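You operate a simulated robot arm through the tools that you are given. There is no shell and no other tool. Be economical: measure what you need, move in short steps, check, and stop when the job is done.

The job below is to be done with a simulated two-armed robot. You get a single attempt, and the scene is never put back.

Task
Take the blue cloth from the work table and lay it out flat on the front corner of the work table.

Only the result counts: the job must be done as asked and must still hold three seconds after the hand-in. Knocking over, shifting, dropping, spilling or breaking anything else fails it. Flat cloth is picked up by pressing the open fingertips on it (5 to 10 N) and closing them slowly along it; thin cloth reads only 2 to 8 mm in the jaws.

Robot
Two 6-joint arms with two-finger parallel grippers on one trunk, on a base that drives. Base frame: it is fixed to the floor where the robot stands at the start and does not move with it; the origin is under the middle of the robot, x ahead of it, y to its left, z up; the surface under the hand at the start is at about z = 900. Readings come in mm, degrees, newtons and seconds.
The left shoulder is at the start at [60, 141, 757], the right one opposite. With the tool pointing down near the work surface each hand reaches from about 100 to 640 mm from the robot's upright axis, wherever it stands, measured 20 degrees to its own side. Places, roughly: front corner of the work table [800, 1300, 900]. Payload 3.43 kg a hand.
Tool frame (each hand has its own): the origin (TCP) lies between the finger pads and is the grasp point; the fingertips stand 30 mm ahead of it; z points along the fingers, y is the line along which they close. Largest opening 94 mm; finger width 28, thickness 10; the body of the gripper, 50 by 96 mm, starts 55 mm behind the TCP.
Orientation is told as [roll, pitch, yaw] about the base's x, y, z axes, in that order, counted from this pose: with the fingers straight down and closing along the base's y, the tool's x points along the base's -x, its y along +y and its z along -z.

Tools
- The arms move only by the tool arm_command. It takes "left_series", "right_series" or both (then of equal length, played together; a hand with none holds still); each is a list of rows, each a list of 7 numbers: the shift along the base's x, y, z in units of 200 mm (1.0 is 200 mm), then the turn, a rotation vector about the base's x, y, z in units of 60 degrees (1.0 is 60 degrees), then the finger opening in mm, from 0 to 94. In form: [[dx, dy, dz, rx, ry, rz, fingers], ...]. A call has 1 to 12 rows; each row is the pose to reach, as a shift and turn from the pose commanded when the call began. A call with a number of a shift or a turn outside -1 to 1 is refused whole. Each row takes 0.2 s and may step no farther than 50 mm and 8.6 degrees from the row before; otherwise, or with a gripper value out of range, the whole call is refused. Where a pose cannot be reached the arm comes as near as it can. A force on the tool above 40 N (or 10 N above the force at the start of the call, whichever is more), or a blocked arm, ends the call early, and 0.2 s more pass. Each finger travels about 153 mm/s and halts on what it meets, pressing with about 26 N; the grip force reading is that of the motor and also rises with nothing between the fingers. The clock runs only during rows and for 0.2 s after the last one: add rows that repeat a pose to give the fingers time. The reply holds the time, the measured pose of the TCP, the force on the tool along the base axes, the opening and the grip force, in the units named above and with some noise, with the torque about the TCP (base axes, N m) and any sound that the robot's microphone picked up.
- Cameras (640 x 400 px; columns grow to the right, rows downward): "scene" is now at [142.6, -16.8, 1386.2]; the picture's right is [-0.13, -0.99, 0.00], its down [-0.60, 0.08, -0.80] and it looks along [0.79, -0.10, -0.60] (base axes); focal length 254 px, centre (320, 200). "left" rides on the left gripper at [76, -14, -103] in its tool frame; the picture's right is [0.18, 0.98, 0.00], its down [-0.75, 0.14, -0.64] and it looks along [-0.63, 0.12, 0.77] (tool axes); focal length 243 px, centre (320, 200). "right" rides on the right gripper at [76, 14, -103] in its tool frame; the picture's right is [-0.18, 0.98, 0.00], its down [-0.75, -0.14, -0.64] and it looks along [-0.63, -0.12, 0.77] (tool axes); focal length 243 px, centre (320, 200). There is no depth. A picture from a camera that has moved, and an enlarged one, comes with that camera's place and axes in the base frame and with its lens. The place of the scene camera against the robot may be out by one fixed shift of up to 18 mm in any direction.
- camera(camera): a new picture of that camera. It takes no simulated time.
- lift_body(by): slides the trunk up (or, below 0, down) by that many mm; the arms and the scene camera ride with it, the base frame stays. It gives what a move gives, with no picture.
- steer(legs): drives the robot by 1 to 6 legs, each [ahead, left, turn to the left] in mm, mm and degrees, along the robot's own axes; the way and the turn of a leg run together, so that a leg with both is an arc; at most 1500 mm and 180 degrees a leg. The arms and the cameras ride along, it lands a little off, and it stops where it bumps. It gives what a move gives.
- turn_head(pan, tilt): turns the head with the scene camera to pan (to the left, within 86 degrees either way) and tilt (down, from -29 to 69), counted from straight ahead of the robot. It gives what a move gives.
- zoom(camera, box): a new picture of the part [left, top, right, bottom] of that camera's present view, enlarged. It takes no simulated time.
- sign_off(): hands the job in; it is judged then, once.

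Work in short steps. Places have to be worked out from the pictures, the camera data and where the tool is seen: move nearer, look again, correct. Check each grasp and each placing, and mend what went wrong. You have 120 turns and 88 pictures in all, those below and enlarged ones among them. Open the grippers and draw the arms clear of the work before you hand the job in, unless the task says otherwise; then end with one line.

The tools are called after "Request:" as a command line: name --argument value ..., lists and objects as JSON in quotes. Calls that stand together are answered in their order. arm_command: Moves the arms, as the interface text tells. Its arguments: {"type":"object","properties":{"left_series":{"type":"array","items":{"type":"array","items":{"type":"number"}}},"right_series":{"type":"array","items":{"type":"array","items":{"type":"number"}}}},"required":[]} The other tools are called the same way: lift_body (by) slides the trunk up or down; steer (legs) drives the base; turn_head (pan, tilt) turns the head that bears the scene camera; camera (camera) takes a picture; zoom (camera, box) takes an enlarged picture of a part of a camera's view; sign_off () hands the job in.

At the start:

```text
t: 0.0
left_position: [390.3, 137.5, 1088.5]
left_orientation: [0.0, 0.0, 0.0]
left_wrist_force: [-0.6, 0.0, 0.2]
left_torque: [0.03, 0.03, -0.02]
left_grip_width: 94.1
left_finger_force: 0.1
right_position: [408.3, -186.2, 1133.1]
right_orientation: [0.0, 0.0, 0.0]
right_wrist_force: [0.3, -0.4, -0.5]
right_torque: [0.06, 0.02, 0.03]
right_grip_width: 94.0
right_finger_force: 0.0
trunk travel left (down, up): [-333.0, 257.0]
robot x, y, heading: [2.8, 0.4, 0.0]
head pan, tilt: [-7.4, 37.0]
```

scene: 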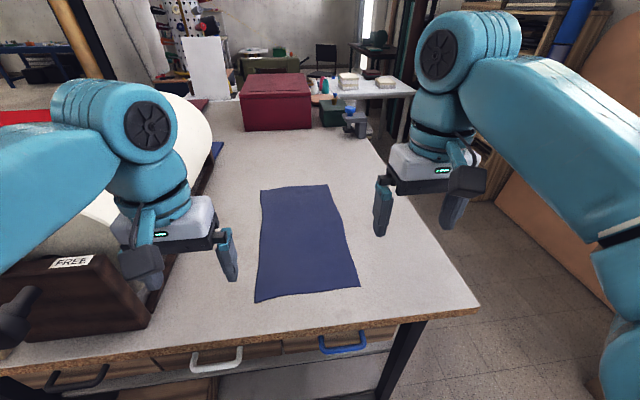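
right: 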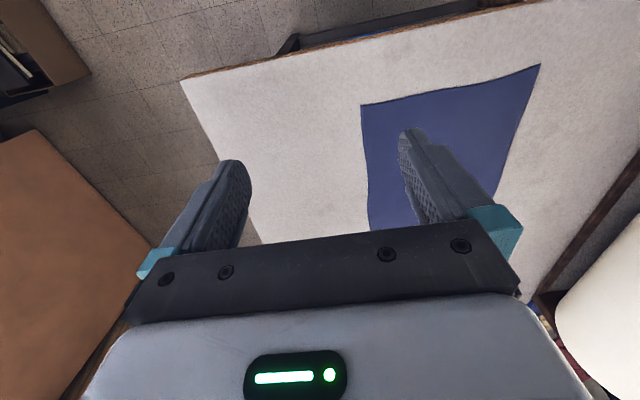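
left: 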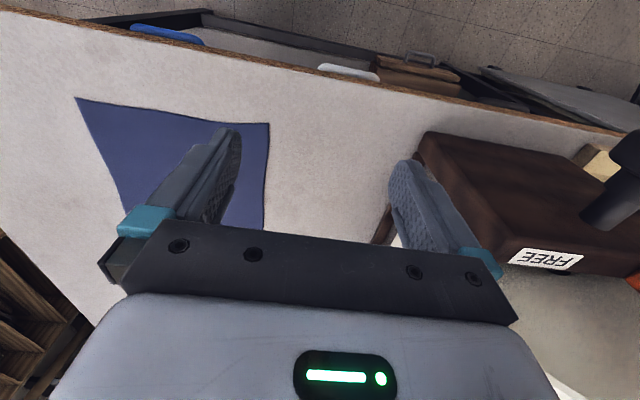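

The cloth lies flat at about x 450–875, y −140…90, and the front edge of this table is at about x 385. The named corner is far to the left, so I look that way.

Request:
turn_head --pan 55 --tilt 25

Request:
camera --camera "scene"

```text
t: 1.3
left_position: [390.6, 137.0, 1087.3]
left_orientation: [0.0, 0.1, 0.0]
left_wrist_force: [0.1, -0.2, -0.7]
left_torque: [0.01, 0.0, 0.02]
left_grip_width: 93.9
left_finger_force: 0.0
right_position: [407.9, -186.8, 1133.4]
right_orientation: [0.0, -0.1, 0.0]
right_wrist_force: [1.2, -0.7, 0.3]
right_torque: [-0.01, -0.01, 0.01]
right_grip_width: 94.0
right_finger_force: 0.1
trunk travel left (down, up): [-333.0, 257.0]
robot x, y, heading: [4.4, 1.2, -0.3]
head pan, tilt: [55.0, 25.0]
```

```text
84 pictures are left
camera scene: at [109.2, 69.8, 1405.1], right [0.82, -0.57, 0.0], down [-0.24, -0.35, -0.91], along [0.52, 0.74, -0.42], focal length 254 px, centre (320, 200)
```

scene: 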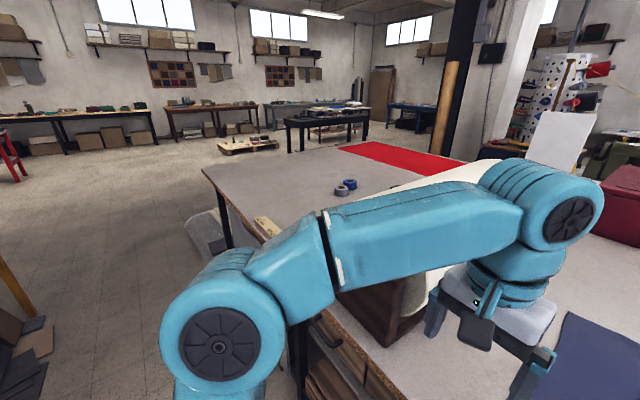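

The table is big: its left-front corner is near (385, 1750), and the cloth's long side runs along x. I plan to grip the long edge from the table's right side with both hands, so I check the free space there first.

Request:
turn_head --pan -60 --tilt 35

Request:
camera --camera "scene"

```text
t: 3.3
left_position: [389.4, 137.0, 1087.9]
left_orientation: [0.1, 0.0, 0.0]
left_wrist_force: [0.3, -0.3, 0.4]
left_torque: [0.04, -0.01, 0.01]
left_grip_width: 93.9
left_finger_force: 0.0
right_position: [408.1, -185.1, 1133.1]
right_orientation: [0.0, 0.1, 0.0]
right_wrist_force: [0.5, -0.6, -0.7]
right_torque: [0.02, -0.03, 0.01]
right_grip_width: 94.0
right_finger_force: 0.1
trunk travel left (down, up): [-333.0, 257.0]
robot x, y, heading: [-1.2, -1.6, 0.1]
head pan, tilt: [-60.0, 35.0]
```

```text
83 pictures are left
camera scene: at [100.4, -81.8, 1389.3], right [-0.87, -0.5, 0.0], down [-0.29, 0.5, -0.82], along [0.41, -0.71, -0.57], focal length 254 px, centre (320, 200)
```

scene: 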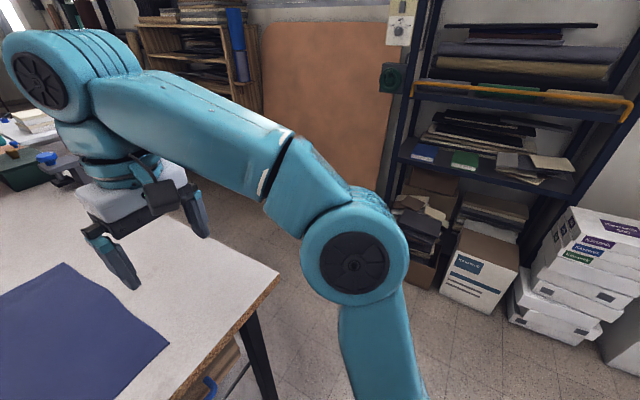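

The right side has an aisle about 900 mm wide. I drive out to the right, turn left to face the table's right side, and slide along to x≈664.

Request:
steer --legs '[[0, -810, 0], [0, 0, 90], [0, -664, 0]]'

Request:
turn_head --pan 0 --tilt 40

Request:
camera --camera "scene"

```text
t: 32.5
left_position: [526.2, -423.7, 1087.3]
left_orientation: [0.0, -0.1, 89.8]
left_wrist_force: [0.1, 0.4, -0.6]
left_torque: [0.0, -0.03, 0.02]
left_grip_width: 94.1
left_finger_force: 0.0
right_position: [848.8, -407.8, 1133.5]
right_orientation: [0.0, 0.0, 89.8]
right_wrist_force: [0.2, 0.2, -0.3]
right_torque: [-0.01, 0.01, -0.01]
right_grip_width: 93.9
right_finger_force: 0.1
trunk travel left (down, up): [-333.0, 257.0]
robot x, y, heading: [658.6, -813.5, 89.8]
head pan, tilt: [-60.0, 35.0]
```

```text
t: 33.8
left_position: [525.0, -423.3, 1088.5]
left_orientation: [0.0, -0.1, 89.8]
left_wrist_force: [0.1, -0.1, 0.2]
left_torque: [0.02, 0.0, -0.01]
left_grip_width: 93.8
left_finger_force: 0.0
right_position: [848.0, -407.2, 1133.2]
right_orientation: [0.0, 0.0, 89.7]
right_wrist_force: [-0.4, -0.1, -0.2]
right_torque: [0.01, -0.03, 0.0]
right_grip_width: 94.1
right_finger_force: 0.0
trunk travel left (down, up): [-333.0, 257.0]
robot x, y, heading: [666.8, -814.5, 89.6]
head pan, tilt: [0.0, 40.0]
```

```text
82 pictures are left
camera scene: at [658.9, -675.0, 1381.8], right [1.0, 0.0, 0.0], down [0.0, -0.64, -0.77], along [0.0, 0.77, -0.64], focal length 254 px, centre (320, 200)
```

scene: 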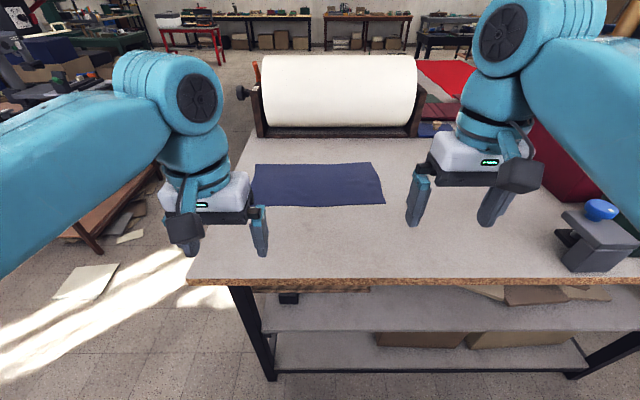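

The cloth edge facing me runs from about (466,−122) to (849,−109), and the table edge is at y≈−375. I drive 170 mm closer.

Request:
steer --legs '[[170, 0, 0]]'

Request:
camera --camera "scene"

Request:
camera --camera "left"

Request:
camera --camera "right"

```text
t: 36.6
left_position: [527.1, -253.9, 1087.8]
left_orientation: [0.0, 0.0, 89.8]
left_wrist_force: [0.4, 0.2, -0.5]
left_torque: [-0.03, 0.02, 0.01]
left_grip_width: 93.8
left_finger_force: 0.1
right_position: [849.4, -237.7, 1133.5]
right_orientation: [-0.1, 0.0, 89.8]
right_wrist_force: [-0.6, -0.8, -0.5]
right_torque: [0.0, -0.01, -0.01]
right_grip_width: 94.2
right_finger_force: 0.0
trunk travel left (down, up): [-333.0, 257.0]
robot x, y, heading: [663.0, -638.2, 89.9]
head pan, tilt: [0.0, 40.0]
```

```text
81 pictures are left
camera scene: at [659.7, -502.3, 1381.8], right [1.0, 0.0, 0.0], down [0.0, -0.64, -0.77], along [0.0, 0.77, -0.64], focal length 254 px, centre (320, 200)
```

scene: 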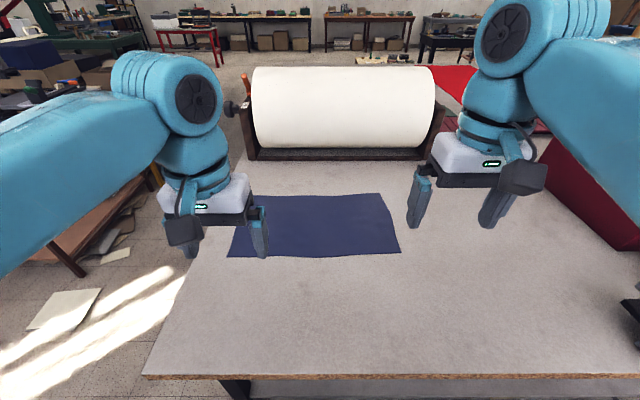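

```text
80 pictures are left
camera left: at [540.3, -330.9, 1191.2], right [-0.98, -0.18, 0.0], down [-0.14, 0.75, 0.64], along [-0.12, 0.63, -0.77], focal length 243 px, centre (320, 200)
```

left: 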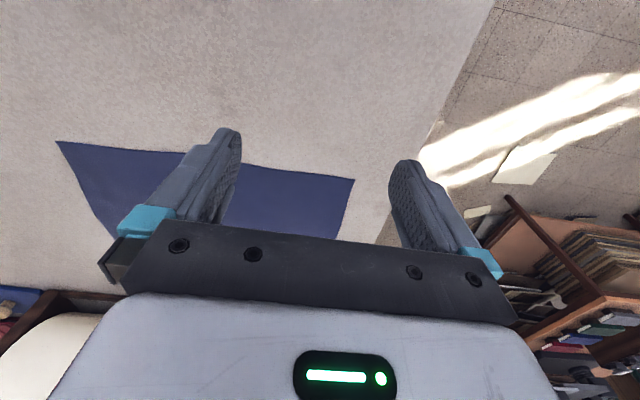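

```text
79 pictures are left
camera right: at [835.1, -314.2, 1236.5], right [-0.98, 0.19, 0.0], down [0.14, 0.75, 0.64], along [0.12, 0.63, -0.77], focal length 243 px, centre (320, 200)
```

right: 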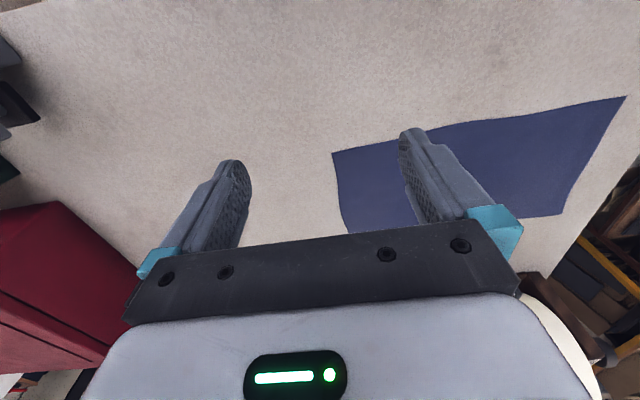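

Both hand cameras agree: the near corners are at (455,−139) and (849,−128). I bring both hands above points about 45 mm along the edge and 20 mm in from those corners, with the fingers narrowed to 50 mm.

Request:
arm_command --left_series '[[-0.027, 0.135, -0.128, 0, 0, 0, 50], [-0.054, 0.27, -0.256, 0, 0, 0, 50], [-0.081, 0.405, -0.384, 0, 0, 0, 50], [-0.108, 0.54, -0.512, 0, 0, 0, 50], [-0.135, 0.675, -0.64, 0, 0, 0, 50], [-0.135, 0.675, -0.64, 0, 0, 0, 50]]' --right_series '[[-0.045, 0.128, -0.174, 0, 0, 0, 50], [-0.091, 0.256, -0.347, 0, 0, 0, 50], [-0.136, 0.384, -0.52, 0, 0, 0, 50], [-0.182, 0.512, -0.694, 0, 0, 0, 50], [-0.227, 0.64, -0.868, 0, 0, 0, 50], [-0.227, 0.64, -0.868, 0, 0, 0, 50]]'

Request:
camera --camera "left"

Request:
camera --camera "right"

```text
t: 38.0
left_position: [499.8, -121.2, 960.9]
left_orientation: [0.0, -0.1, 89.9]
left_wrist_force: [0.5, 0.2, 0.1]
left_torque: [0.04, 0.0, 0.01]
left_grip_width: 49.9
left_finger_force: 0.0
right_position: [801.9, -111.2, 961.4]
right_orientation: [0.0, -0.2, 89.9]
right_wrist_force: [-0.7, -0.8, 0.3]
right_torque: [0.06, 0.03, -0.01]
right_grip_width: 49.9
right_finger_force: 0.1
trunk travel left (down, up): [-333.0, 257.0]
robot x, y, heading: [656.4, -643.1, 89.9]
head pan, tilt: [0.0, 40.0]
```

```text
78 pictures are left
camera left: at [513.9, -198.1, 1064.0], right [-0.98, -0.18, 0.0], down [-0.14, 0.75, 0.64], along [-0.12, 0.63, -0.76], focal length 243 px, centre (320, 200)
```

left: 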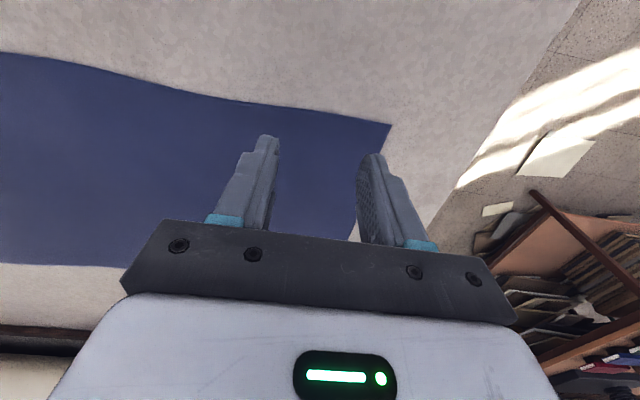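

```text
77 pictures are left
camera right: at [788.8, -188.5, 1063.7], right [-0.98, 0.19, 0.0], down [0.14, 0.75, 0.64], along [0.12, 0.63, -0.76], focal length 243 px, centre (320, 200)
```

right: 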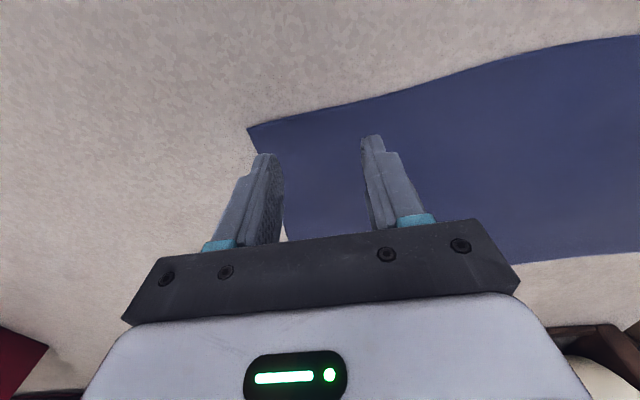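

The fingertips are over the cloth just inside both corners. I go down to just above contact, then creep.

Request:
arm_command --left_series '[[0, 0, -0.07, 0, 0, 0, 50], [0, 0, -0.12, 0, 0, 0, 50], [0, 0, -0.14, 0, 0, 0, 50]]' --right_series '[[0, 0, -0.07, 0, 0, 0, 50], [0, 0, -0.12, 0, 0, 0, 50], [0, 0, -0.14, 0, 0, 0, 50]]'

```text
t: 38.8
left_position: [500.7, -119.0, 932.2]
left_orientation: [0.0, -0.1, 89.8]
left_wrist_force: [0.1, -0.4, 0.0]
left_torque: [0.04, 0.01, 0.02]
left_grip_width: 50.3
left_finger_force: 0.1
right_position: [803.7, -110.7, 932.6]
right_orientation: [0.0, 0.0, 89.8]
right_wrist_force: [0.0, 0.2, 0.6]
right_torque: [0.01, 0.02, -0.02]
right_grip_width: 50.0
right_finger_force: 0.1
trunk travel left (down, up): [-333.0, 257.0]
robot x, y, heading: [663.9, -640.6, 89.8]
head pan, tilt: [0.0, 40.0]
```

No contact yet, so I creep down 2 mm at a time.

Request:
arm_command --left_series '[[0, 0, -0.01, 0, 0, 0, 50], [0, 0, -0.01, 0, 0, 0, 50]]' --right_series '[[0, 0, -0.01, 0, 0, 0, 50], [0, 0, -0.01, 0, 0, 0, 50]]'

Request:
arm_command --left_series '[[0, 0, -0.01, 0, 0, 0, 50], [0, 0, -0.01, 0, 0, 0, 50]]' --right_series '[[0, 0, -0.01, 0, 0, 0, 50], [0, 0, -0.01, 0, 0, 0, 50]]'

```text
t: 39.4
left_position: [501.5, -119.6, 931.3]
left_orientation: [0.0, -0.2, 89.7]
left_wrist_force: [1.0, 1.4, 10.6]
left_torque: [0.03, 0.05, -0.05]
left_grip_width: 50.0
left_finger_force: 0.1
right_position: [802.1, -109.9, 930.4]
right_orientation: [0.1, -0.3, 89.8]
right_wrist_force: [-0.6, 2.0, 12.1]
right_torque: [-0.01, -0.12, 0.04]
right_grip_width: 50.0
right_finger_force: 0.1
trunk travel left (down, up): [-333.0, 257.0]
robot x, y, heading: [661.0, -642.3, 89.8]
head pan, tilt: [0.0, 40.0]
```

```text
t: 40.0
left_position: [500.5, -120.7, 931.9]
left_orientation: [0.0, -0.5, 89.7]
left_wrist_force: [2.8, 6.5, 27.2]
left_torque: [0.02, 0.24, -0.06]
left_grip_width: 49.6
left_finger_force: 0.1
right_position: [802.7, -111.5, 931.5]
right_orientation: [0.2, -0.5, 89.8]
right_wrist_force: [-2.3, 8.8, 32.1]
right_torque: [0.03, -0.38, 0.1]
right_grip_width: 49.6
right_finger_force: 0.1
trunk travel left (down, up): [-333.0, 257.0]
robot x, y, heading: [661.7, -640.9, 90.1]
head pan, tilt: [0.0, 40.0]
```

Too much press now: about 27–32 N, roughly 8 N per mm. I back off by 2.5 mm to get about 7 N.

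Request:
arm_command --left_series '[[0, 0, 0.0115, 0, 0, 0, 50], [0, 0, 0.0115, 0, 0, 0, 50]]' --right_series '[[0, 0, 0.0125, 0, 0, 0, 50], [0, 0, 0.0125, 0, 0, 0, 50]]'

```text
t: 40.6
left_position: [499.7, -120.5, 931.6]
left_orientation: [-0.1, -0.1, 89.8]
left_wrist_force: [2.8, 4.5, 20.8]
left_torque: [0.04, 0.1, 0.0]
left_grip_width: 49.8
left_finger_force: 0.0
right_position: [804.1, -109.9, 931.6]
right_orientation: [-0.1, -0.1, 89.8]
right_wrist_force: [-0.1, 4.6, 24.2]
right_torque: [0.04, -0.23, 0.03]
right_grip_width: 49.7
right_finger_force: 0.0
trunk travel left (down, up): [-333.0, 257.0]
robot x, y, heading: [661.5, -642.3, 89.8]
head pan, tilt: [0.0, 40.0]
```

Still 21–24 N, so I raise a bit more.

Request:
arm_command --left_series '[[0, 0, 0.006, 0, 0, 0, 50], [0, 0, 0.008, 0, 0, 0, 50]]' --right_series '[[0, 0, 0.006, 0, 0, 0, 50], [0, 0, 0.009, 0, 0, 0, 50]]'

```text
t: 41.2
left_position: [499.2, -119.6, 931.7]
left_orientation: [0.0, 0.0, 89.9]
left_wrist_force: [1.6, 1.0, 9.8]
left_torque: [0.0, 0.02, 0.0]
left_grip_width: 50.1
left_finger_force: 0.2
right_position: [803.5, -110.5, 932.2]
right_orientation: [0.0, 0.1, 89.8]
right_wrist_force: [-1.1, 0.9, 9.0]
right_torque: [0.01, -0.06, 0.01]
right_grip_width: 50.0
right_finger_force: 0.0
trunk travel left (down, up): [-333.0, 257.0]
robot x, y, heading: [666.2, -640.2, 89.6]
head pan, tilt: [0.0, 40.0]
```

Both press at about 9–10 N. I close slowly along the cloth.

Request:
arm_command --left_series '[[0, 0, 0, 0, 0, 0, 44], [0, 0, 0, 0, 0, 0, 38], [0, 0, 0, 0, 0, 0, 32], [0, 0, 0, 0, 0, 0, 26], [0, 0, 0, 0, 0, 0, 20], [0, 0, 0, 0, 0, 0, 15], [0, 0, 0, 0, 0, 0, 10], [0, 0, 0, 0, 0, 0, 6], [0, 0, 0, 0, 0, 0, 2], [0, 0, 0, 0, 0, 0, 0], [0, 0, 0, 0, 0, 0, 0]]' --right_series '[[0, 0, 0, 0, 0, 0, 44], [0, 0, 0, 0, 0, 0, 38], [0, 0, 0, 0, 0, 0, 32], [0, 0, 0, 0, 0, 0, 26], [0, 0, 0, 0, 0, 0, 20], [0, 0, 0, 0, 0, 0, 15], [0, 0, 0, 0, 0, 0, 10], [0, 0, 0, 0, 0, 0, 6], [0, 0, 0, 0, 0, 0, 2], [0, 0, 0, 0, 0, 0, 0], [0, 0, 0, 0, 0, 0, 0]]'

Request:
camera --camera "scene"

```text
t: 43.6
left_position: [500.5, -118.5, 931.8]
left_orientation: [0.0, -0.1, 89.8]
left_wrist_force: [5.8, 1.3, 0.4]
left_torque: [0.02, -0.13, -0.03]
left_grip_width: 2.6
left_finger_force: 26.1
right_position: [803.3, -108.5, 931.6]
right_orientation: [0.0, 0.0, 89.8]
right_wrist_force: [-4.7, -0.2, -0.4]
right_torque: [-0.05, 0.16, 0.01]
right_grip_width: 2.6
right_finger_force: 26.2
trunk travel left (down, up): [-333.0, 257.0]
robot x, y, heading: [663.3, -637.9, 89.7]
head pan, tilt: [0.0, 40.0]
```

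```text
76 pictures are left
camera scene: at [659.4, -502.2, 1381.8], right [1.0, 0.0, 0.0], down [0.0, -0.64, -0.77], along [0.0, 0.77, -0.64], focal length 254 px, centre (320, 200)
```

scene: 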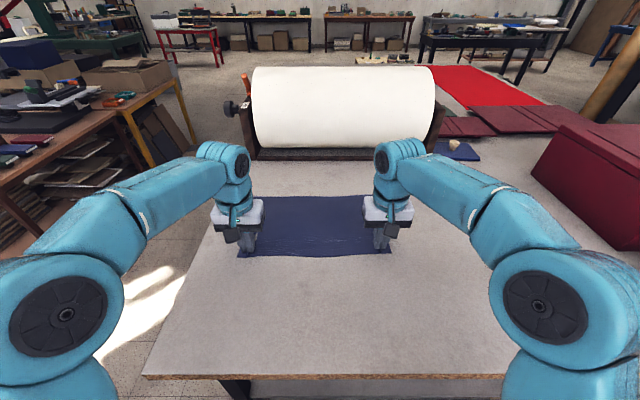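

Both grippers read 2.6 mm with tension between the hands, so the cloth is held. I lift, easing the hands slightly inward.

Request:
arm_command --left_series '[[0.015, 0, 0.05, 0, 0, 0, 0], [0.02, 0, 0.15, 0, 0, 0, 0], [0.02, 0, 0.3, 0, 0, 0, 0], [0.02, 0, 0.45, 0, 0, 0, 0], [0.02, 0, 0.6, 0, 0, 0, 0], [0.02, 0, 0.75, 0, 0, 0, 0], [0.02, 0, 0.9, 0, 0, 0, 0]]' --right_series '[[-0.015, 0, 0.05, 0, 0, 0, 0], [-0.02, 0, 0.15, 0, 0, 0, 0], [-0.02, 0, 0.3, 0, 0, 0, 0], [-0.02, 0, 0.45, 0, 0, 0, 0], [-0.02, 0, 0.6, 0, 0, 0, 0], [-0.02, 0, 0.75, 0, 0, 0, 0], [-0.02, 0, 0.9, 0, 0, 0, 0]]'

Request:
camera --camera "scene"

```text
t: 45.2
left_position: [502.4, -136.2, 1092.4]
left_orientation: [-0.1, -0.2, 89.6]
left_wrist_force: [0.6, -0.3, -0.5]
left_torque: [-0.01, -0.05, 0.0]
left_grip_width: 2.3
left_finger_force: 26.2
left hand out of reach, approached as far as the arm can: row 6, 7
right_position: [801.8, -133.4, 1087.0]
right_orientation: [0.0, -0.1, 89.8]
right_wrist_force: [-0.3, 0.2, -0.4]
right_torque: [0.0, 0.04, -0.01]
right_grip_width: 2.5
right_finger_force: 25.8
right hand out of reach, approached as far as the arm can: row 6, 7
trunk travel left (down, up): [-333.0, 257.0]
robot x, y, heading: [665.5, -637.6, 90.0]
head pan, tilt: [0.0, 40.0]
```

```text
75 pictures are left
camera scene: at [658.8, -504.2, 1382.1], right [1.0, 0.0, 0.0], down [0.0, -0.64, -0.77], along [0.0, 0.77, -0.64], focal length 254 px, centre (320, 200)
```

scene: 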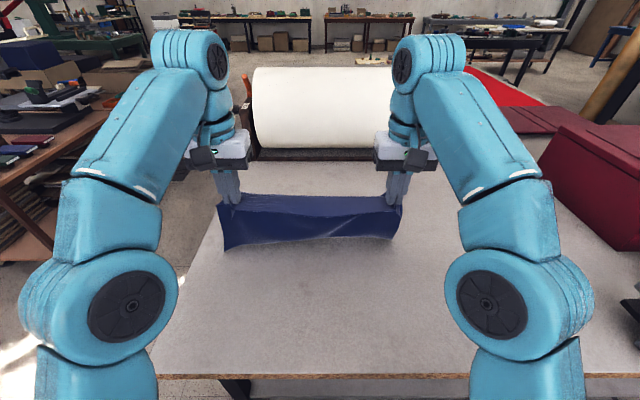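

The cloth is up, held at both ends, but the arms hit their reach limit at this height. I draw the hands back 120 mm and raise the trunk.

Request:
arm_command --left_series '[[0, -0.15, 0, 0, 0, 0, 0], [0, -0.3, 0.1, 0, 0, 0, 0], [0, -0.45, 0.2, 0, 0, 0, 0], [0, -0.6, 0.3, 0, 0, 0, 0]]' --right_series '[[0, -0.15, 0, 0, 0, 0, 0], [0, -0.3, 0.1, 0, 0, 0, 0], [0, -0.45, 0.2, 0, 0, 0, 0], [0, -0.6, 0.3, 0, 0, 0, 0]]'

Request:
lift_body --by 120

Request:
camera --camera "scene"

```text
t: 46.2
left_position: [502.4, -254.6, 1148.8]
left_orientation: [0.0, 0.0, 89.8]
left_wrist_force: [0.5, 1.0, -0.9]
left_torque: [0.01, 0.01, -0.02]
left_grip_width: 2.3
left_finger_force: 25.5
right_position: [802.0, -249.6, 1146.2]
right_orientation: [0.0, 0.1, 89.8]
right_wrist_force: [0.1, 0.1, -0.5]
right_torque: [-0.01, 0.02, -0.04]
right_grip_width: 2.8
right_finger_force: 26.5
trunk travel left (down, up): [-333.0, 257.0]
robot x, y, heading: [665.6, -643.2, 89.8]
head pan, tilt: [0.0, 40.0]
```

```text
t: 47.7
left_position: [503.5, -254.2, 1268.5]
left_orientation: [-0.1, -0.1, 89.9]
left_wrist_force: [1.5, 1.0, -0.2]
left_torque: [-0.06, 0.02, -0.01]
left_grip_width: 2.3
left_finger_force: 26.2
right_position: [800.6, -250.0, 1265.4]
right_orientation: [0.0, 0.0, 89.9]
right_wrist_force: [-0.8, -0.9, 0.1]
right_torque: [-0.01, 0.02, 0.06]
right_grip_width: 2.5
right_finger_force: 25.8
trunk travel left (down, up): [-453.0, 137.0]
robot x, y, heading: [659.8, -641.7, 89.8]
head pan, tilt: [0.0, 40.0]
```

```text
74 pictures are left
camera scene: at [659.5, -500.8, 1501.5], right [1.0, 0.0, 0.0], down [0.0, -0.64, -0.77], along [0.0, 0.77, -0.64], focal length 254 px, centre (320, 200)
```

scene: 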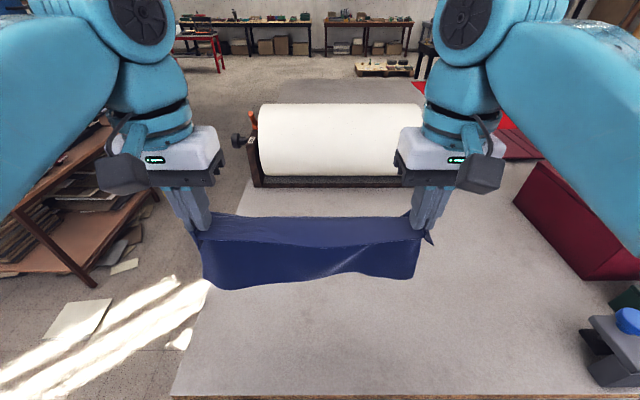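

The cloth hangs well between both hands, clear of the table. I back out and travel along the front aisle at x≈−130, stopping partway to check.

Request:
steer --legs '[[-210, 0, 0], [0, 790, 0], [0, 0, -90]]'

Request:
turn_head --pan 50 --tilt 35

Request:
camera --camera "scene"

```text
t: 71.0
left_position: [257.3, -692.9, 1269.5]
left_orientation: [0.0, -0.2, -0.1]
left_wrist_force: [0.1, -0.4, 0.3]
left_torque: [-0.02, 0.0, 0.01]
left_grip_width: 2.2
left_finger_force: 25.7
right_position: [262.7, -991.3, 1266.7]
right_orientation: [0.0, 0.0, 0.0]
right_wrist_force: [0.1, 0.1, -0.7]
right_torque: [0.0, -0.02, 0.05]
right_grip_width: 2.4
right_finger_force: 26.1
trunk travel left (down, up): [-453.0, 137.0]
robot x, y, heading: [-132.0, -855.0, -0.1]
head pan, tilt: [0.0, 40.0]
```

```text
t: 72.2
left_position: [257.6, -693.1, 1269.5]
left_orientation: [-0.1, 0.0, 0.0]
left_wrist_force: [0.1, -1.6, 0.9]
left_torque: [-0.03, 0.0, 0.02]
left_grip_width: 2.4
left_finger_force: 26.2
right_position: [261.2, -990.6, 1265.7]
right_orientation: [0.0, 0.1, 0.0]
right_wrist_force: [0.1, -0.2, -0.1]
right_torque: [0.0, 0.02, 0.04]
right_grip_width: 2.3
right_finger_force: 26.0
trunk travel left (down, up): [-453.0, 137.0]
robot x, y, heading: [-127.8, -854.6, -0.1]
head pan, tilt: [50.0, 35.0]
```

```text
73 pictures are left
camera scene: at [-15.8, -791.6, 1509.3], right [0.77, -0.64, 0.0], down [-0.37, -0.44, -0.82], along [0.53, 0.63, -0.57], focal length 254 px, centre (320, 200)
```

scene: 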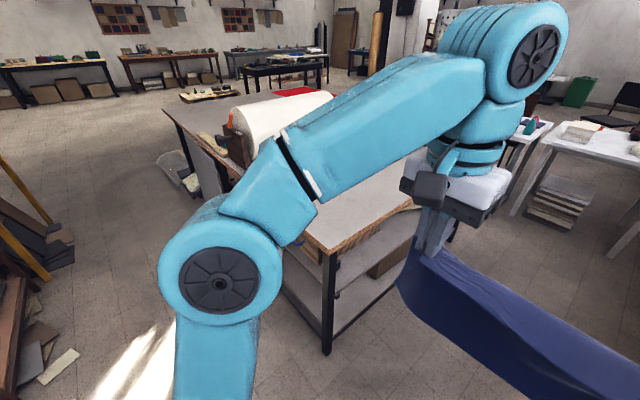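

The aisle ahead is clear and the cloth still hangs well. I strafe left along the table front to y≈1300.

Request:
steer --legs '[[0, 1100, 0], [0, 1055, 0]]'

Request:
turn_head --pan 0 --tilt 35

Request:
camera --camera "scene"

```text
t: 99.7
left_position: [237.1, 1469.4, 1269.4]
left_orientation: [-0.1, 0.0, 1.0]
left_wrist_force: [-0.1, -1.0, 0.0]
left_torque: [-0.03, 0.01, 0.01]
left_grip_width: 2.3
left_finger_force: 26.5
right_position: [245.6, 1170.7, 1265.7]
right_orientation: [0.0, 0.0, 0.9]
right_wrist_force: [0.5, 0.8, -0.1]
right_torque: [0.0, 0.01, 0.01]
right_grip_width: 2.4
right_finger_force: 26.1
trunk travel left (down, up): [-453.0, 137.0]
robot x, y, heading: [-149.6, 1300.7, 0.8]
head pan, tilt: [50.0, 35.0]
```

```text
t: 100.9
left_position: [235.9, 1469.6, 1270.5]
left_orientation: [-0.1, -0.1, 0.9]
left_wrist_force: [0.7, -1.9, -0.7]
left_torque: [0.02, -0.04, 0.0]
left_grip_width: 2.4
left_finger_force: 26.6
right_position: [244.8, 1169.9, 1265.8]
right_orientation: [0.0, -0.1, 0.9]
right_wrist_force: [-0.1, 0.7, -0.3]
right_torque: [-0.01, 0.01, 0.02]
right_grip_width: 2.2
right_finger_force: 25.9
trunk travel left (down, up): [-453.0, 137.0]
robot x, y, heading: [-148.8, 1302.6, 1.0]
head pan, tilt: [0.0, 35.0]
```

```text
72 pictures are left
camera scene: at [-3.9, 1299.1, 1509.4], right [0.02, -1.0, 0.0], down [-0.57, -0.01, -0.82], along [0.82, 0.01, -0.57], focal length 254 px, centre (320, 200)
```

scene: 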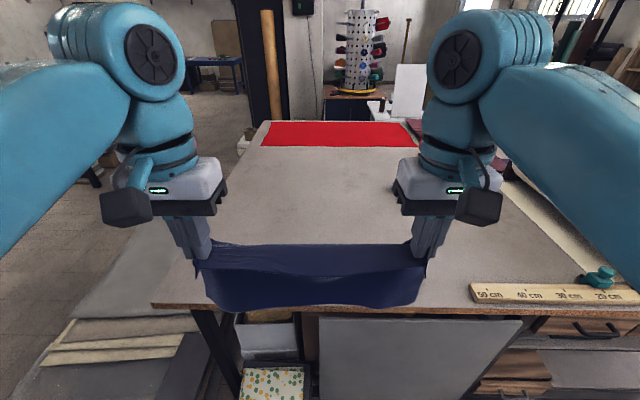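

The table's left edge is at y≈1742 and its front at x≈385; the area around (800, 1300) is bare. I drive closer and raise the trunk for extra reach over the table.

Request:
steer --legs '[[275, 0, -0.9]]'

Request:
lift_body --by 130

Request:
camera --camera "scene"

```text
t: 104.4
left_position: [483.3, 1469.5, 1269.2]
left_orientation: [-0.1, -0.1, 0.2]
left_wrist_force: [0.2, 0.1, -0.2]
left_torque: [-0.05, 0.0, 0.04]
left_grip_width: 2.5
left_finger_force: 25.9
right_position: [490.4, 1170.3, 1265.4]
right_orientation: [-0.2, 0.1, 0.3]
right_wrist_force: [0.0, 0.6, 0.7]
right_torque: [0.0, 0.0, 0.03]
right_grip_width: 2.2
right_finger_force: 25.3
trunk travel left (down, up): [-453.0, 137.0]
robot x, y, heading: [91.6, 1307.3, 0.4]
head pan, tilt: [0.0, 35.0]
stopped in leg 1: the robot was blocked; the commanded pose is now the measured one
```

```text
t: 106.0
left_position: [481.7, 1467.8, 1399.3]
left_orientation: [0.0, -0.1, 0.2]
left_wrist_force: [-0.2, -1.2, -0.6]
left_torque: [-0.02, 0.01, 0.02]
left_grip_width: 2.2
left_finger_force: 26.5
right_position: [487.9, 1169.0, 1395.0]
right_orientation: [0.0, 0.1, 0.2]
right_wrist_force: [-0.6, 0.3, -0.2]
right_torque: [0.0, 0.0, 0.05]
right_grip_width: 2.4
right_finger_force: 25.7
trunk travel left (down, up): [-583.0, 7.0]
robot x, y, heading: [93.5, 1302.6, 0.3]
head pan, tilt: [0.0, 35.0]
```

```text
71 pictures are left
camera scene: at [239.4, 1301.0, 1639.2], right [0.0, -1.0, 0.0], down [-0.57, 0.0, -0.82], along [0.82, 0.0, -0.57], focal length 254 px, centre (320, 200)
```

scene: 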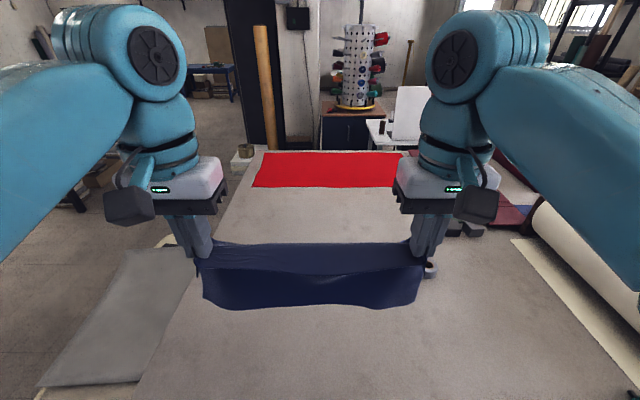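

The base is stopped at x≈92 by something under the table edge, which is near enough. I reach out over the table, tilting the fingers forward for extra reach.

Request:
arm_command --left_series '[[0.16, 0, -0.113, 0, -0.063, 0, 0], [0.32, 0, -0.226, 0, -0.126, 0, 0], [0.48, 0, -0.339, 0, -0.189, 0, 0], [0.64, 0, -0.452, 0, -0.252, 0, 0], [0.8, 0, -0.565, 0, -0.315, 0, 0], [0.96, 0, -0.678, 0, -0.378, 0, 0]]' --right_series '[[0.156, 0, -0.11, 0, -0.063, 0, 0], [0.312, 0, -0.22, 0, -0.126, 0, 0], [0.468, 0, -0.33, 0, -0.189, 0, 0], [0.624, 0, -0.44, 0, -0.252, 0, 0], [0.78, 0, -0.55, 0, -0.315, 0, 0], [0.936, 0, -0.66, 0, -0.378, 0, 0]]'

Request:
arm_command --left_series '[[0.15, 0, -0.06, 0, -0.063, 0, 0], [0.3, 0, -0.12, 0, -0.126, 0, 0], [0.45, 0, -0.18, 0, -0.189, 0, 0], [0.6, 0, -0.24, 0, -0.252, 0, 0], [0.75, 0, -0.3, 0, -0.315, 0, 0], [0.9, 0, -0.4, 0, -0.378, 0, 0]]' --right_series '[[0.15, 0, -0.06, 0, -0.063, 0, 0], [0.3, 0, -0.12, 0, -0.126, 0, 0], [0.45, 0, -0.18, 0, -0.189, 0, 0], [0.6, 0, -0.24, 0, -0.252, 0, 0], [0.75, 0, -0.3, 0, -0.315, 0, 0], [0.9, 0, -0.4, 0, -0.378, 0, 0]]'

Request:
camera --camera "scene"

```text
t: 107.4
left_position: [678.8, 1466.6, 1262.2]
left_orientation: [-0.1, -22.7, 0.2]
left_wrist_force: [0.0, 0.2, 0.3]
left_torque: [0.03, 0.07, 0.01]
left_grip_width: 2.3
left_finger_force: 25.8
right_position: [680.0, 1170.3, 1261.4]
right_orientation: [0.0, -22.6, 0.2]
right_wrist_force: [0.0, 1.1, 0.1]
right_torque: [0.03, 0.05, 0.03]
right_grip_width: 2.3
right_finger_force: 25.8
trunk travel left (down, up): [-583.0, 7.0]
robot x, y, heading: [96.0, 1305.2, 0.2]
head pan, tilt: [0.0, 35.0]
```

```text
t: 108.8
left_position: [857.5, 1467.0, 1180.5]
left_orientation: [-0.1, -45.3, 0.2]
left_wrist_force: [1.1, -0.6, 0.3]
left_torque: [0.01, 0.03, -0.02]
left_grip_width: 2.5
left_finger_force: 25.7
right_position: [860.4, 1170.0, 1182.1]
right_orientation: [-0.2, -45.3, 0.3]
right_wrist_force: [0.1, 0.6, -0.6]
right_torque: [-0.02, 0.01, 0.02]
right_grip_width: 2.5
right_finger_force: 26.2
trunk travel left (down, up): [-583.0, 7.0]
robot x, y, heading: [98.0, 1306.2, 0.1]
head pan, tilt: [0.0, 35.0]
```

```text
70 pictures are left
camera scene: at [244.1, 1300.7, 1638.9], right [0.0, -1.0, 0.0], down [-0.58, 0.0, -0.82], along [0.82, 0.0, -0.58], focal length 254 px, centre (320, 200)
```

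scene: 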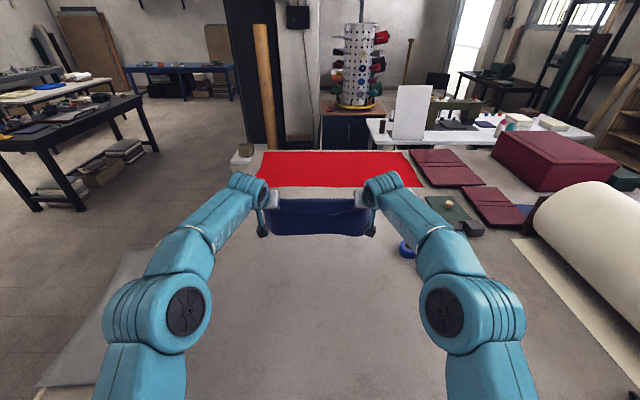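

The hands are at (860, ·, 1181), and the visible hang looks shorter than the cloth's 230 mm. I check its shape with the hand cameras before lowering.

Request:
camera --camera "left"

Request:
zoom --camera "scene" --box '[230, 160, 410, 272]'

```text
69 pictures are left
camera left: at [731.6, 1451.6, 1198.8], right [-0.13, 0.98, -0.13], down [0.07, 0.14, 0.99], along [0.99, 0.12, -0.09], focal length 243 px, centre (320, 200)
```

left: 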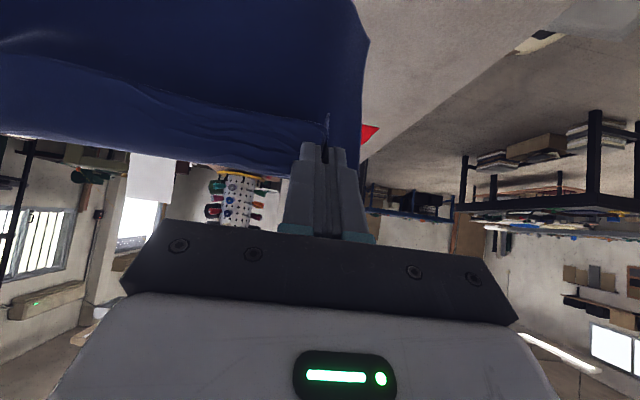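

```text
3.56 times, centred on (320, 216) of scene
camera zoom: at [244.1, 1300.7, 1638.9], right [0.0, -1.0, 0.0], down [-0.58, 0.0, -0.82], along [0.82, 0.0, -0.58], focal length 905 px, centre (320, 143)
```

zoom: 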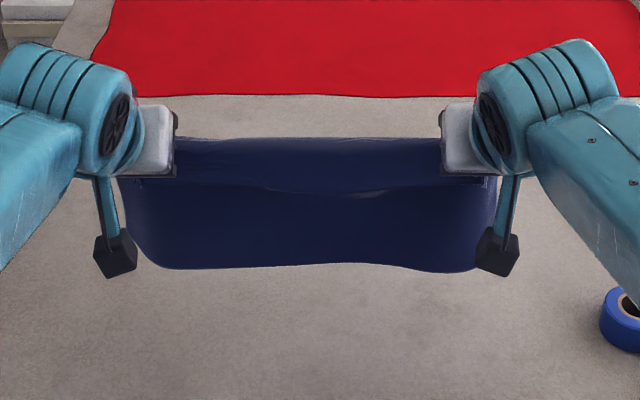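

The near-edge flap hangs on the robot side, with the main cloth hanging behind it. I lower straight down until the far edge should meet the table.

Request:
arm_command --left_series '[[0, 0, -0.15, 0, 0, 0, 0], [0, 0, -0.3, 0, 0, 0, 0], [0, 0, -0.45, 0, 0, 0, 0], [0, 0, -0.52, 0, 0, 0, 0], [0, 0, -0.52, 0, 0, 0, 0]]' --right_series '[[0, 0, -0.15, 0, 0, 0, 0], [0, 0, -0.3, 0, 0, 0, 0], [0, 0, -0.45, 0, 0, 0, 0], [0, 0, -0.52, 0, 0, 0, 0], [0, 0, -0.52, 0, 0, 0, 0]]'

Request:
zoom --camera "scene" --box '[220, 160, 420, 285]'

Request:
camera --camera "right"

```text
t: 110.0
left_position: [853.8, 1467.2, 1079.2]
left_orientation: [-0.2, -45.5, 0.2]
left_wrist_force: [-0.6, -0.3, -0.4]
left_torque: [0.0, 0.01, 0.01]
left_grip_width: 2.4
left_finger_force: 26.6
right_position: [854.1, 1170.8, 1080.1]
right_orientation: [-0.2, -45.4, 0.2]
right_wrist_force: [0.2, -0.3, 0.2]
right_torque: [0.01, -0.01, 0.1]
right_grip_width: 2.5
right_finger_force: 26.4
trunk travel left (down, up): [-583.0, 7.0]
robot x, y, heading: [97.0, 1307.5, 0.2]
head pan, tilt: [0.0, 35.0]
```

```text
3.20 times, centred on (320, 222) of scene
camera zoom: at [237.5, 1301.1, 1639.5], right [0.0, -1.0, 0.0], down [-0.57, 0.0, -0.82], along [0.82, 0.0, -0.57], focal length 814 px, centre (320, 128)
```

zoom: 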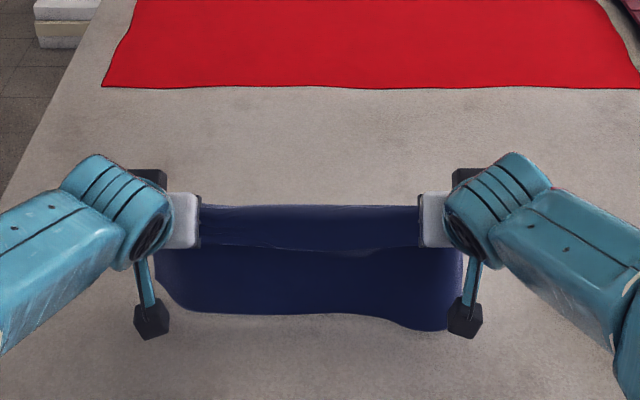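

```text
66 pictures are left
camera right: at [729.2, 1183.5, 1098.4], right [0.13, 0.98, 0.13], down [0.07, -0.14, 0.99], along [0.99, -0.12, -0.09], focal length 243 px, centre (320, 200)
```

right: 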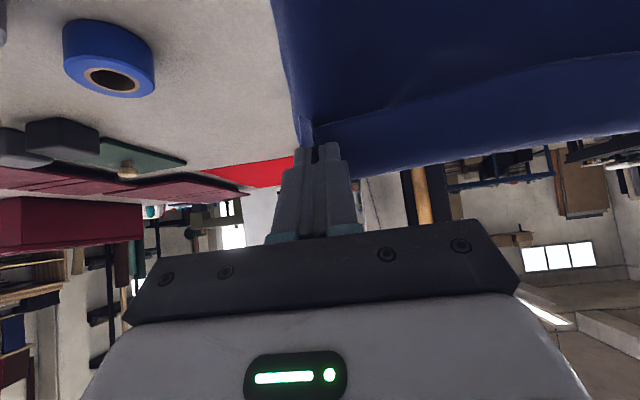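

The far edge is at or just above the table at x≈890, level and clear of the tape rolls. I swing the hands back and down in an arc, straightening the tools.

Request:
arm_command --left_series '[[-0.09, 0.01, 0, 0, 0.06, 0, 0], [-0.185, 0.025, 0, 0, 0.123, 0, 0], [-0.29, -0.015, 0, 0, 0.19, 0, 0]]' --right_series '[[-0.09, 0, 0.01, 0, 0.06, 0, 0], [-0.185, 0, 0.025, 0, 0.123, 0, 0], [-0.29, 0, -0.015, 0, 0.19, 0, 0]]'

```text
t: 110.8
left_position: [796.7, 1464.4, 1079.0]
left_orientation: [-0.1, -34.1, 0.2]
left_wrist_force: [0.3, -0.5, -0.6]
left_torque: [0.02, 0.03, 0.04]
left_grip_width: 2.3
left_finger_force: 25.8
right_position: [798.9, 1168.4, 1076.3]
right_orientation: [0.0, -33.9, 0.1]
right_wrist_force: [-0.2, -0.1, 0.3]
right_torque: [-0.02, -0.03, 0.04]
right_grip_width: 2.4
right_finger_force: 25.9
trunk travel left (down, up): [-583.0, 7.0]
robot x, y, heading: [95.6, 1305.4, 0.1]
head pan, tilt: [0.0, 35.0]
```

The first part of the arc went well (one column slip moved the left hand only 3 mm sideways). I continue the arc.

Request:
arm_command --left_series '[[-0.11, 0.015, -0.055, 0, 0.067, 0, 0], [-0.195, 0.015, -0.105, 0, 0.133, 0, 0], [-0.28, 0.015, -0.17, 0, 0.2, 0, 0], [-0.35, 0.015, -0.255, 0, 0.267, 0, 0], [-0.415, 0.015, -0.34, 0, 0.333, 0, 0], [-0.455, 0.015, -0.415, 0, 0.4, 0, 0], [-0.49, 0.015, -0.485, 0, 0.467, 0, 0], [-0.525, 0.015, -0.585, 0, 0.567, 0, 0]]' --right_series '[[-0.11, 0, -0.055, 0, 0.067, 0, 0], [-0.195, 0, -0.105, 0, 0.133, 0, 0], [-0.28, 0, -0.17, 0, 0.2, 0, 0], [-0.35, 0, -0.255, 0, 0.267, 0, 0], [-0.415, 0, -0.34, 0, 0.333, 0, 0], [-0.455, 0, -0.415, 0, 0.4, 0, 0], [-0.49, 0, -0.485, 0, 0.467, 0, 0], [-0.525, 0, -0.585, 0, 0.567, 0, 0]]'

Request:
zoom --camera "scene" --box '[200, 170, 440, 320]'

Request:
camera --camera "right"

Request:
camera --camera "left"

```text
t: 112.6
left_position: [693.1, 1469.0, 961.1]
left_orientation: [0.0, 0.2, 0.2]
left_wrist_force: [0.1, -0.7, -0.3]
left_torque: [0.0, 0.04, 0.02]
left_grip_width: 2.4
left_finger_force: 25.7
right_position: [696.3, 1170.3, 957.7]
right_orientation: [0.0, 0.2, 0.2]
right_wrist_force: [-0.3, 0.0, -0.8]
right_torque: [0.01, -0.01, 0.03]
right_grip_width: 2.4
right_finger_force: 25.9
trunk travel left (down, up): [-583.0, 7.0]
robot x, y, heading: [93.4, 1306.1, 0.4]
head pan, tilt: [0.0, 35.0]
```

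```text
2.67 times, centred on (320, 245) of scene
camera zoom: at [242.0, 1301.2, 1639.1], right [0.0, -1.0, 0.0], down [-0.58, 0.0, -0.82], along [0.82, 0.0, -0.58], focal length 678 px, centre (320, 80)
```

zoom: 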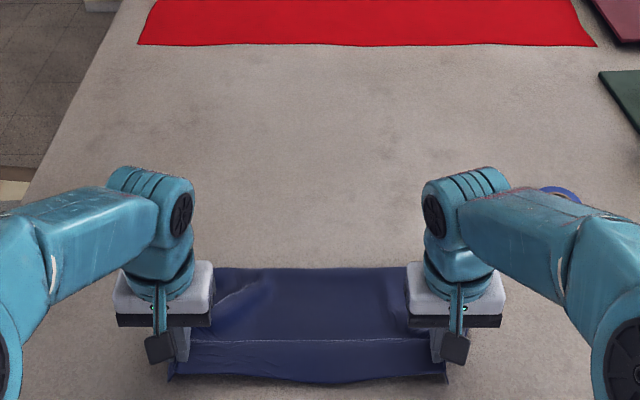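

```text
64 pictures are left
camera right: at [620.3, 1183.5, 1061.7], right [0.18, 0.98, 0.0], down [0.76, -0.14, 0.64], along [0.63, -0.12, -0.77], focal length 243 px, centre (320, 200)
```

right: 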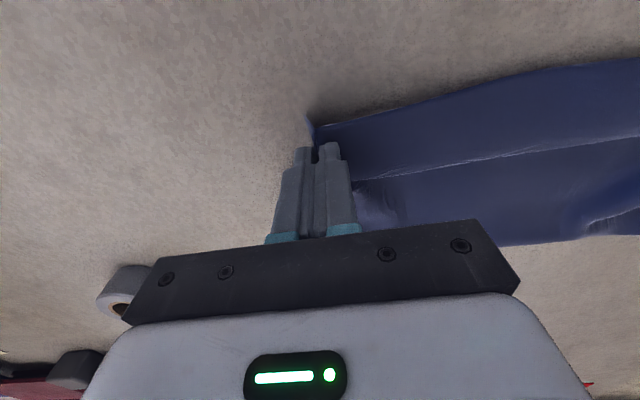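

```text
63 pictures are left
camera left: at [617.1, 1453.3, 1064.6], right [-0.19, 0.98, 0.0], down [0.75, 0.14, 0.64], along [0.63, 0.12, -0.77], focal length 243 px, centre (320, 200)
```

left: 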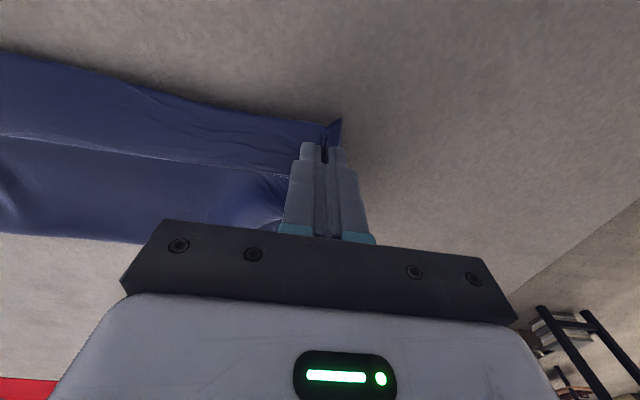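

The cloth is down with its far edge near x≈845, and the near flap points towards the robot. I lower to just above the table, then pull back gently to take out the slack.

Request:
arm_command --left_series '[[0, 0, -0.05, 0, 0, 0, 0], [0.01, 0, -0.1, 0, 0, 0, 0], [0.015, 0, -0.135, 0, 0, 0, 0], [0.015, 0, -0.135, 0, 0, 0, 0]]' --right_series '[[0, 0, -0.05, 0, 0, 0, 0], [0.01, 0, -0.1, 0, 0, 0, 0], [0.015, 0, -0.12, 0, 0, 0, 0], [0.015, 0, -0.12, 0, 0, 0, 0]]'

Request:
zoom --camera "scene" --box '[200, 170, 440, 320]'

Request:
camera --camera "right"

```text
t: 113.6
left_position: [695.9, 1468.4, 933.3]
left_orientation: [0.0, 0.0, 0.3]
left_wrist_force: [0.8, -1.3, -0.5]
left_torque: [-0.02, 0.01, 0.02]
left_grip_width: 2.2
left_finger_force: 25.9
right_position: [698.4, 1169.7, 935.2]
right_orientation: [0.0, 0.1, 0.2]
right_wrist_force: [-0.3, 0.7, -0.2]
right_torque: [0.05, 0.01, 0.05]
right_grip_width: 2.5
right_finger_force: 26.1
trunk travel left (down, up): [-583.0, 7.0]
robot x, y, heading: [92.9, 1308.2, 0.2]
head pan, tilt: [0.0, 35.0]
```

```text
2.67 times, centred on (320, 245) of scene
camera zoom: at [240.8, 1301.0, 1639.1], right [0.0, -1.0, 0.0], down [-0.57, 0.0, -0.82], along [0.82, 0.0, -0.57], focal length 678 px, centre (320, 80)
```

zoom: 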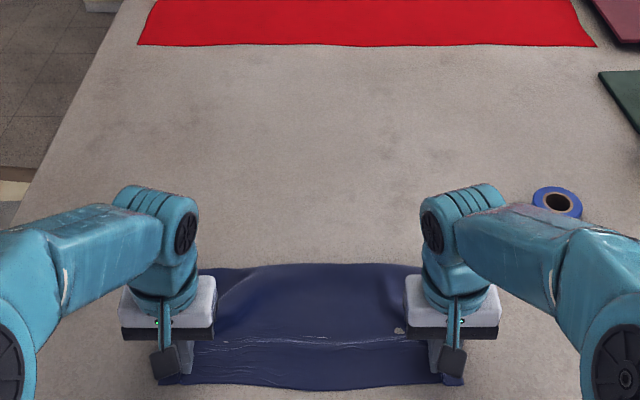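

```text
61 pictures are left
camera right: at [622.1, 1183.0, 1038.1], right [0.18, 0.98, 0.0], down [0.76, -0.14, 0.64], along [0.63, -0.12, -0.77], focal length 243 px, centre (320, 200)
```

right: 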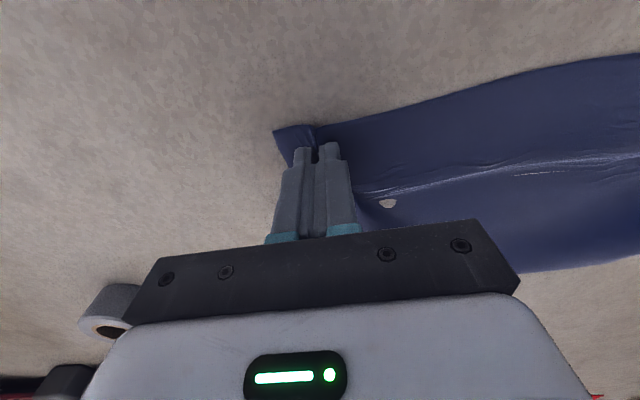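

The flap is now flat toward the robot. I pull back 30 mm and spread the hands 5 mm each to take out the ridge.

Request:
arm_command --left_series '[[-0.04, 0.005, 0, 0, 0, 0, 0], [-0.08, 0.015, 0, 0, 0, 0, 0], [-0.12, 0.02, 0, 0, 0, 0, 0], [-0.15, 0.025, 0, 0, 0, 0, 0]]' --right_series '[[-0.04, -0.005, 0, 0, 0, 0, 0], [-0.08, -0.015, 0, 0, 0, 0, 0], [-0.12, -0.02, 0, 0, 0, 0, 0], [-0.15, -0.025, 0, 0, 0, 0, 0]]'

Request:
zoom --camera "scene" --box '[200, 170, 440, 320]'

Request:
camera --camera "right"

```text
t: 114.6
left_position: [664.8, 1473.0, 934.6]
left_orientation: [-0.2, -0.1, 0.2]
left_wrist_force: [0.7, -10.5, 0.1]
left_torque: [-0.35, -0.02, -0.01]
left_grip_width: 2.3
left_finger_force: 26.3
right_position: [668.0, 1165.8, 934.3]
right_orientation: [0.2, 0.1, 0.2]
right_wrist_force: [-0.2, 10.7, -0.5]
right_torque: [0.36, 0.03, 0.13]
right_grip_width: 2.4
right_finger_force: 25.3
trunk travel left (down, up): [-583.0, 7.0]
robot x, y, heading: [95.7, 1303.3, 0.3]
head pan, tilt: [0.0, 35.0]
```

```text
2.67 times, centred on (320, 245) of scene
camera zoom: at [239.6, 1301.0, 1639.3], right [0.0, -1.0, 0.0], down [-0.57, 0.0, -0.82], along [0.82, 0.0, -0.57], focal length 678 px, centre (320, 80)
```

zoom: 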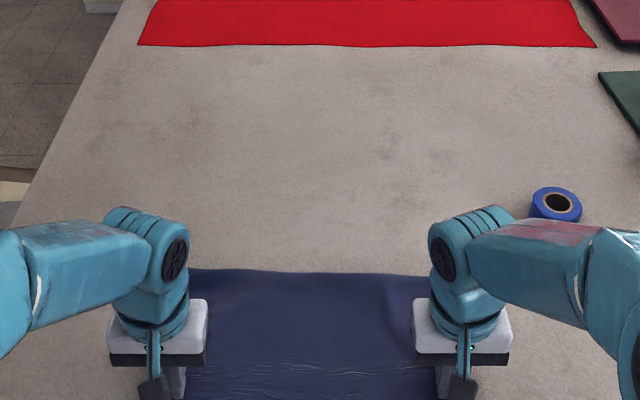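

```text
59 pictures are left
camera right: at [591.2, 1178.5, 1038.8], right [0.18, 0.98, 0.0], down [0.76, -0.14, 0.64], along [0.63, -0.12, -0.77], focal length 243 px, centre (320, 200)
```

right: 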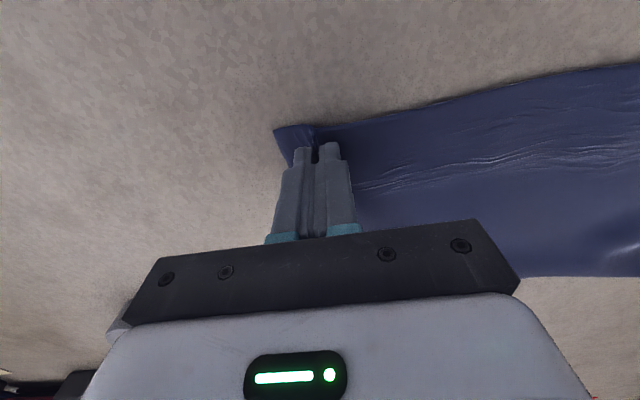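

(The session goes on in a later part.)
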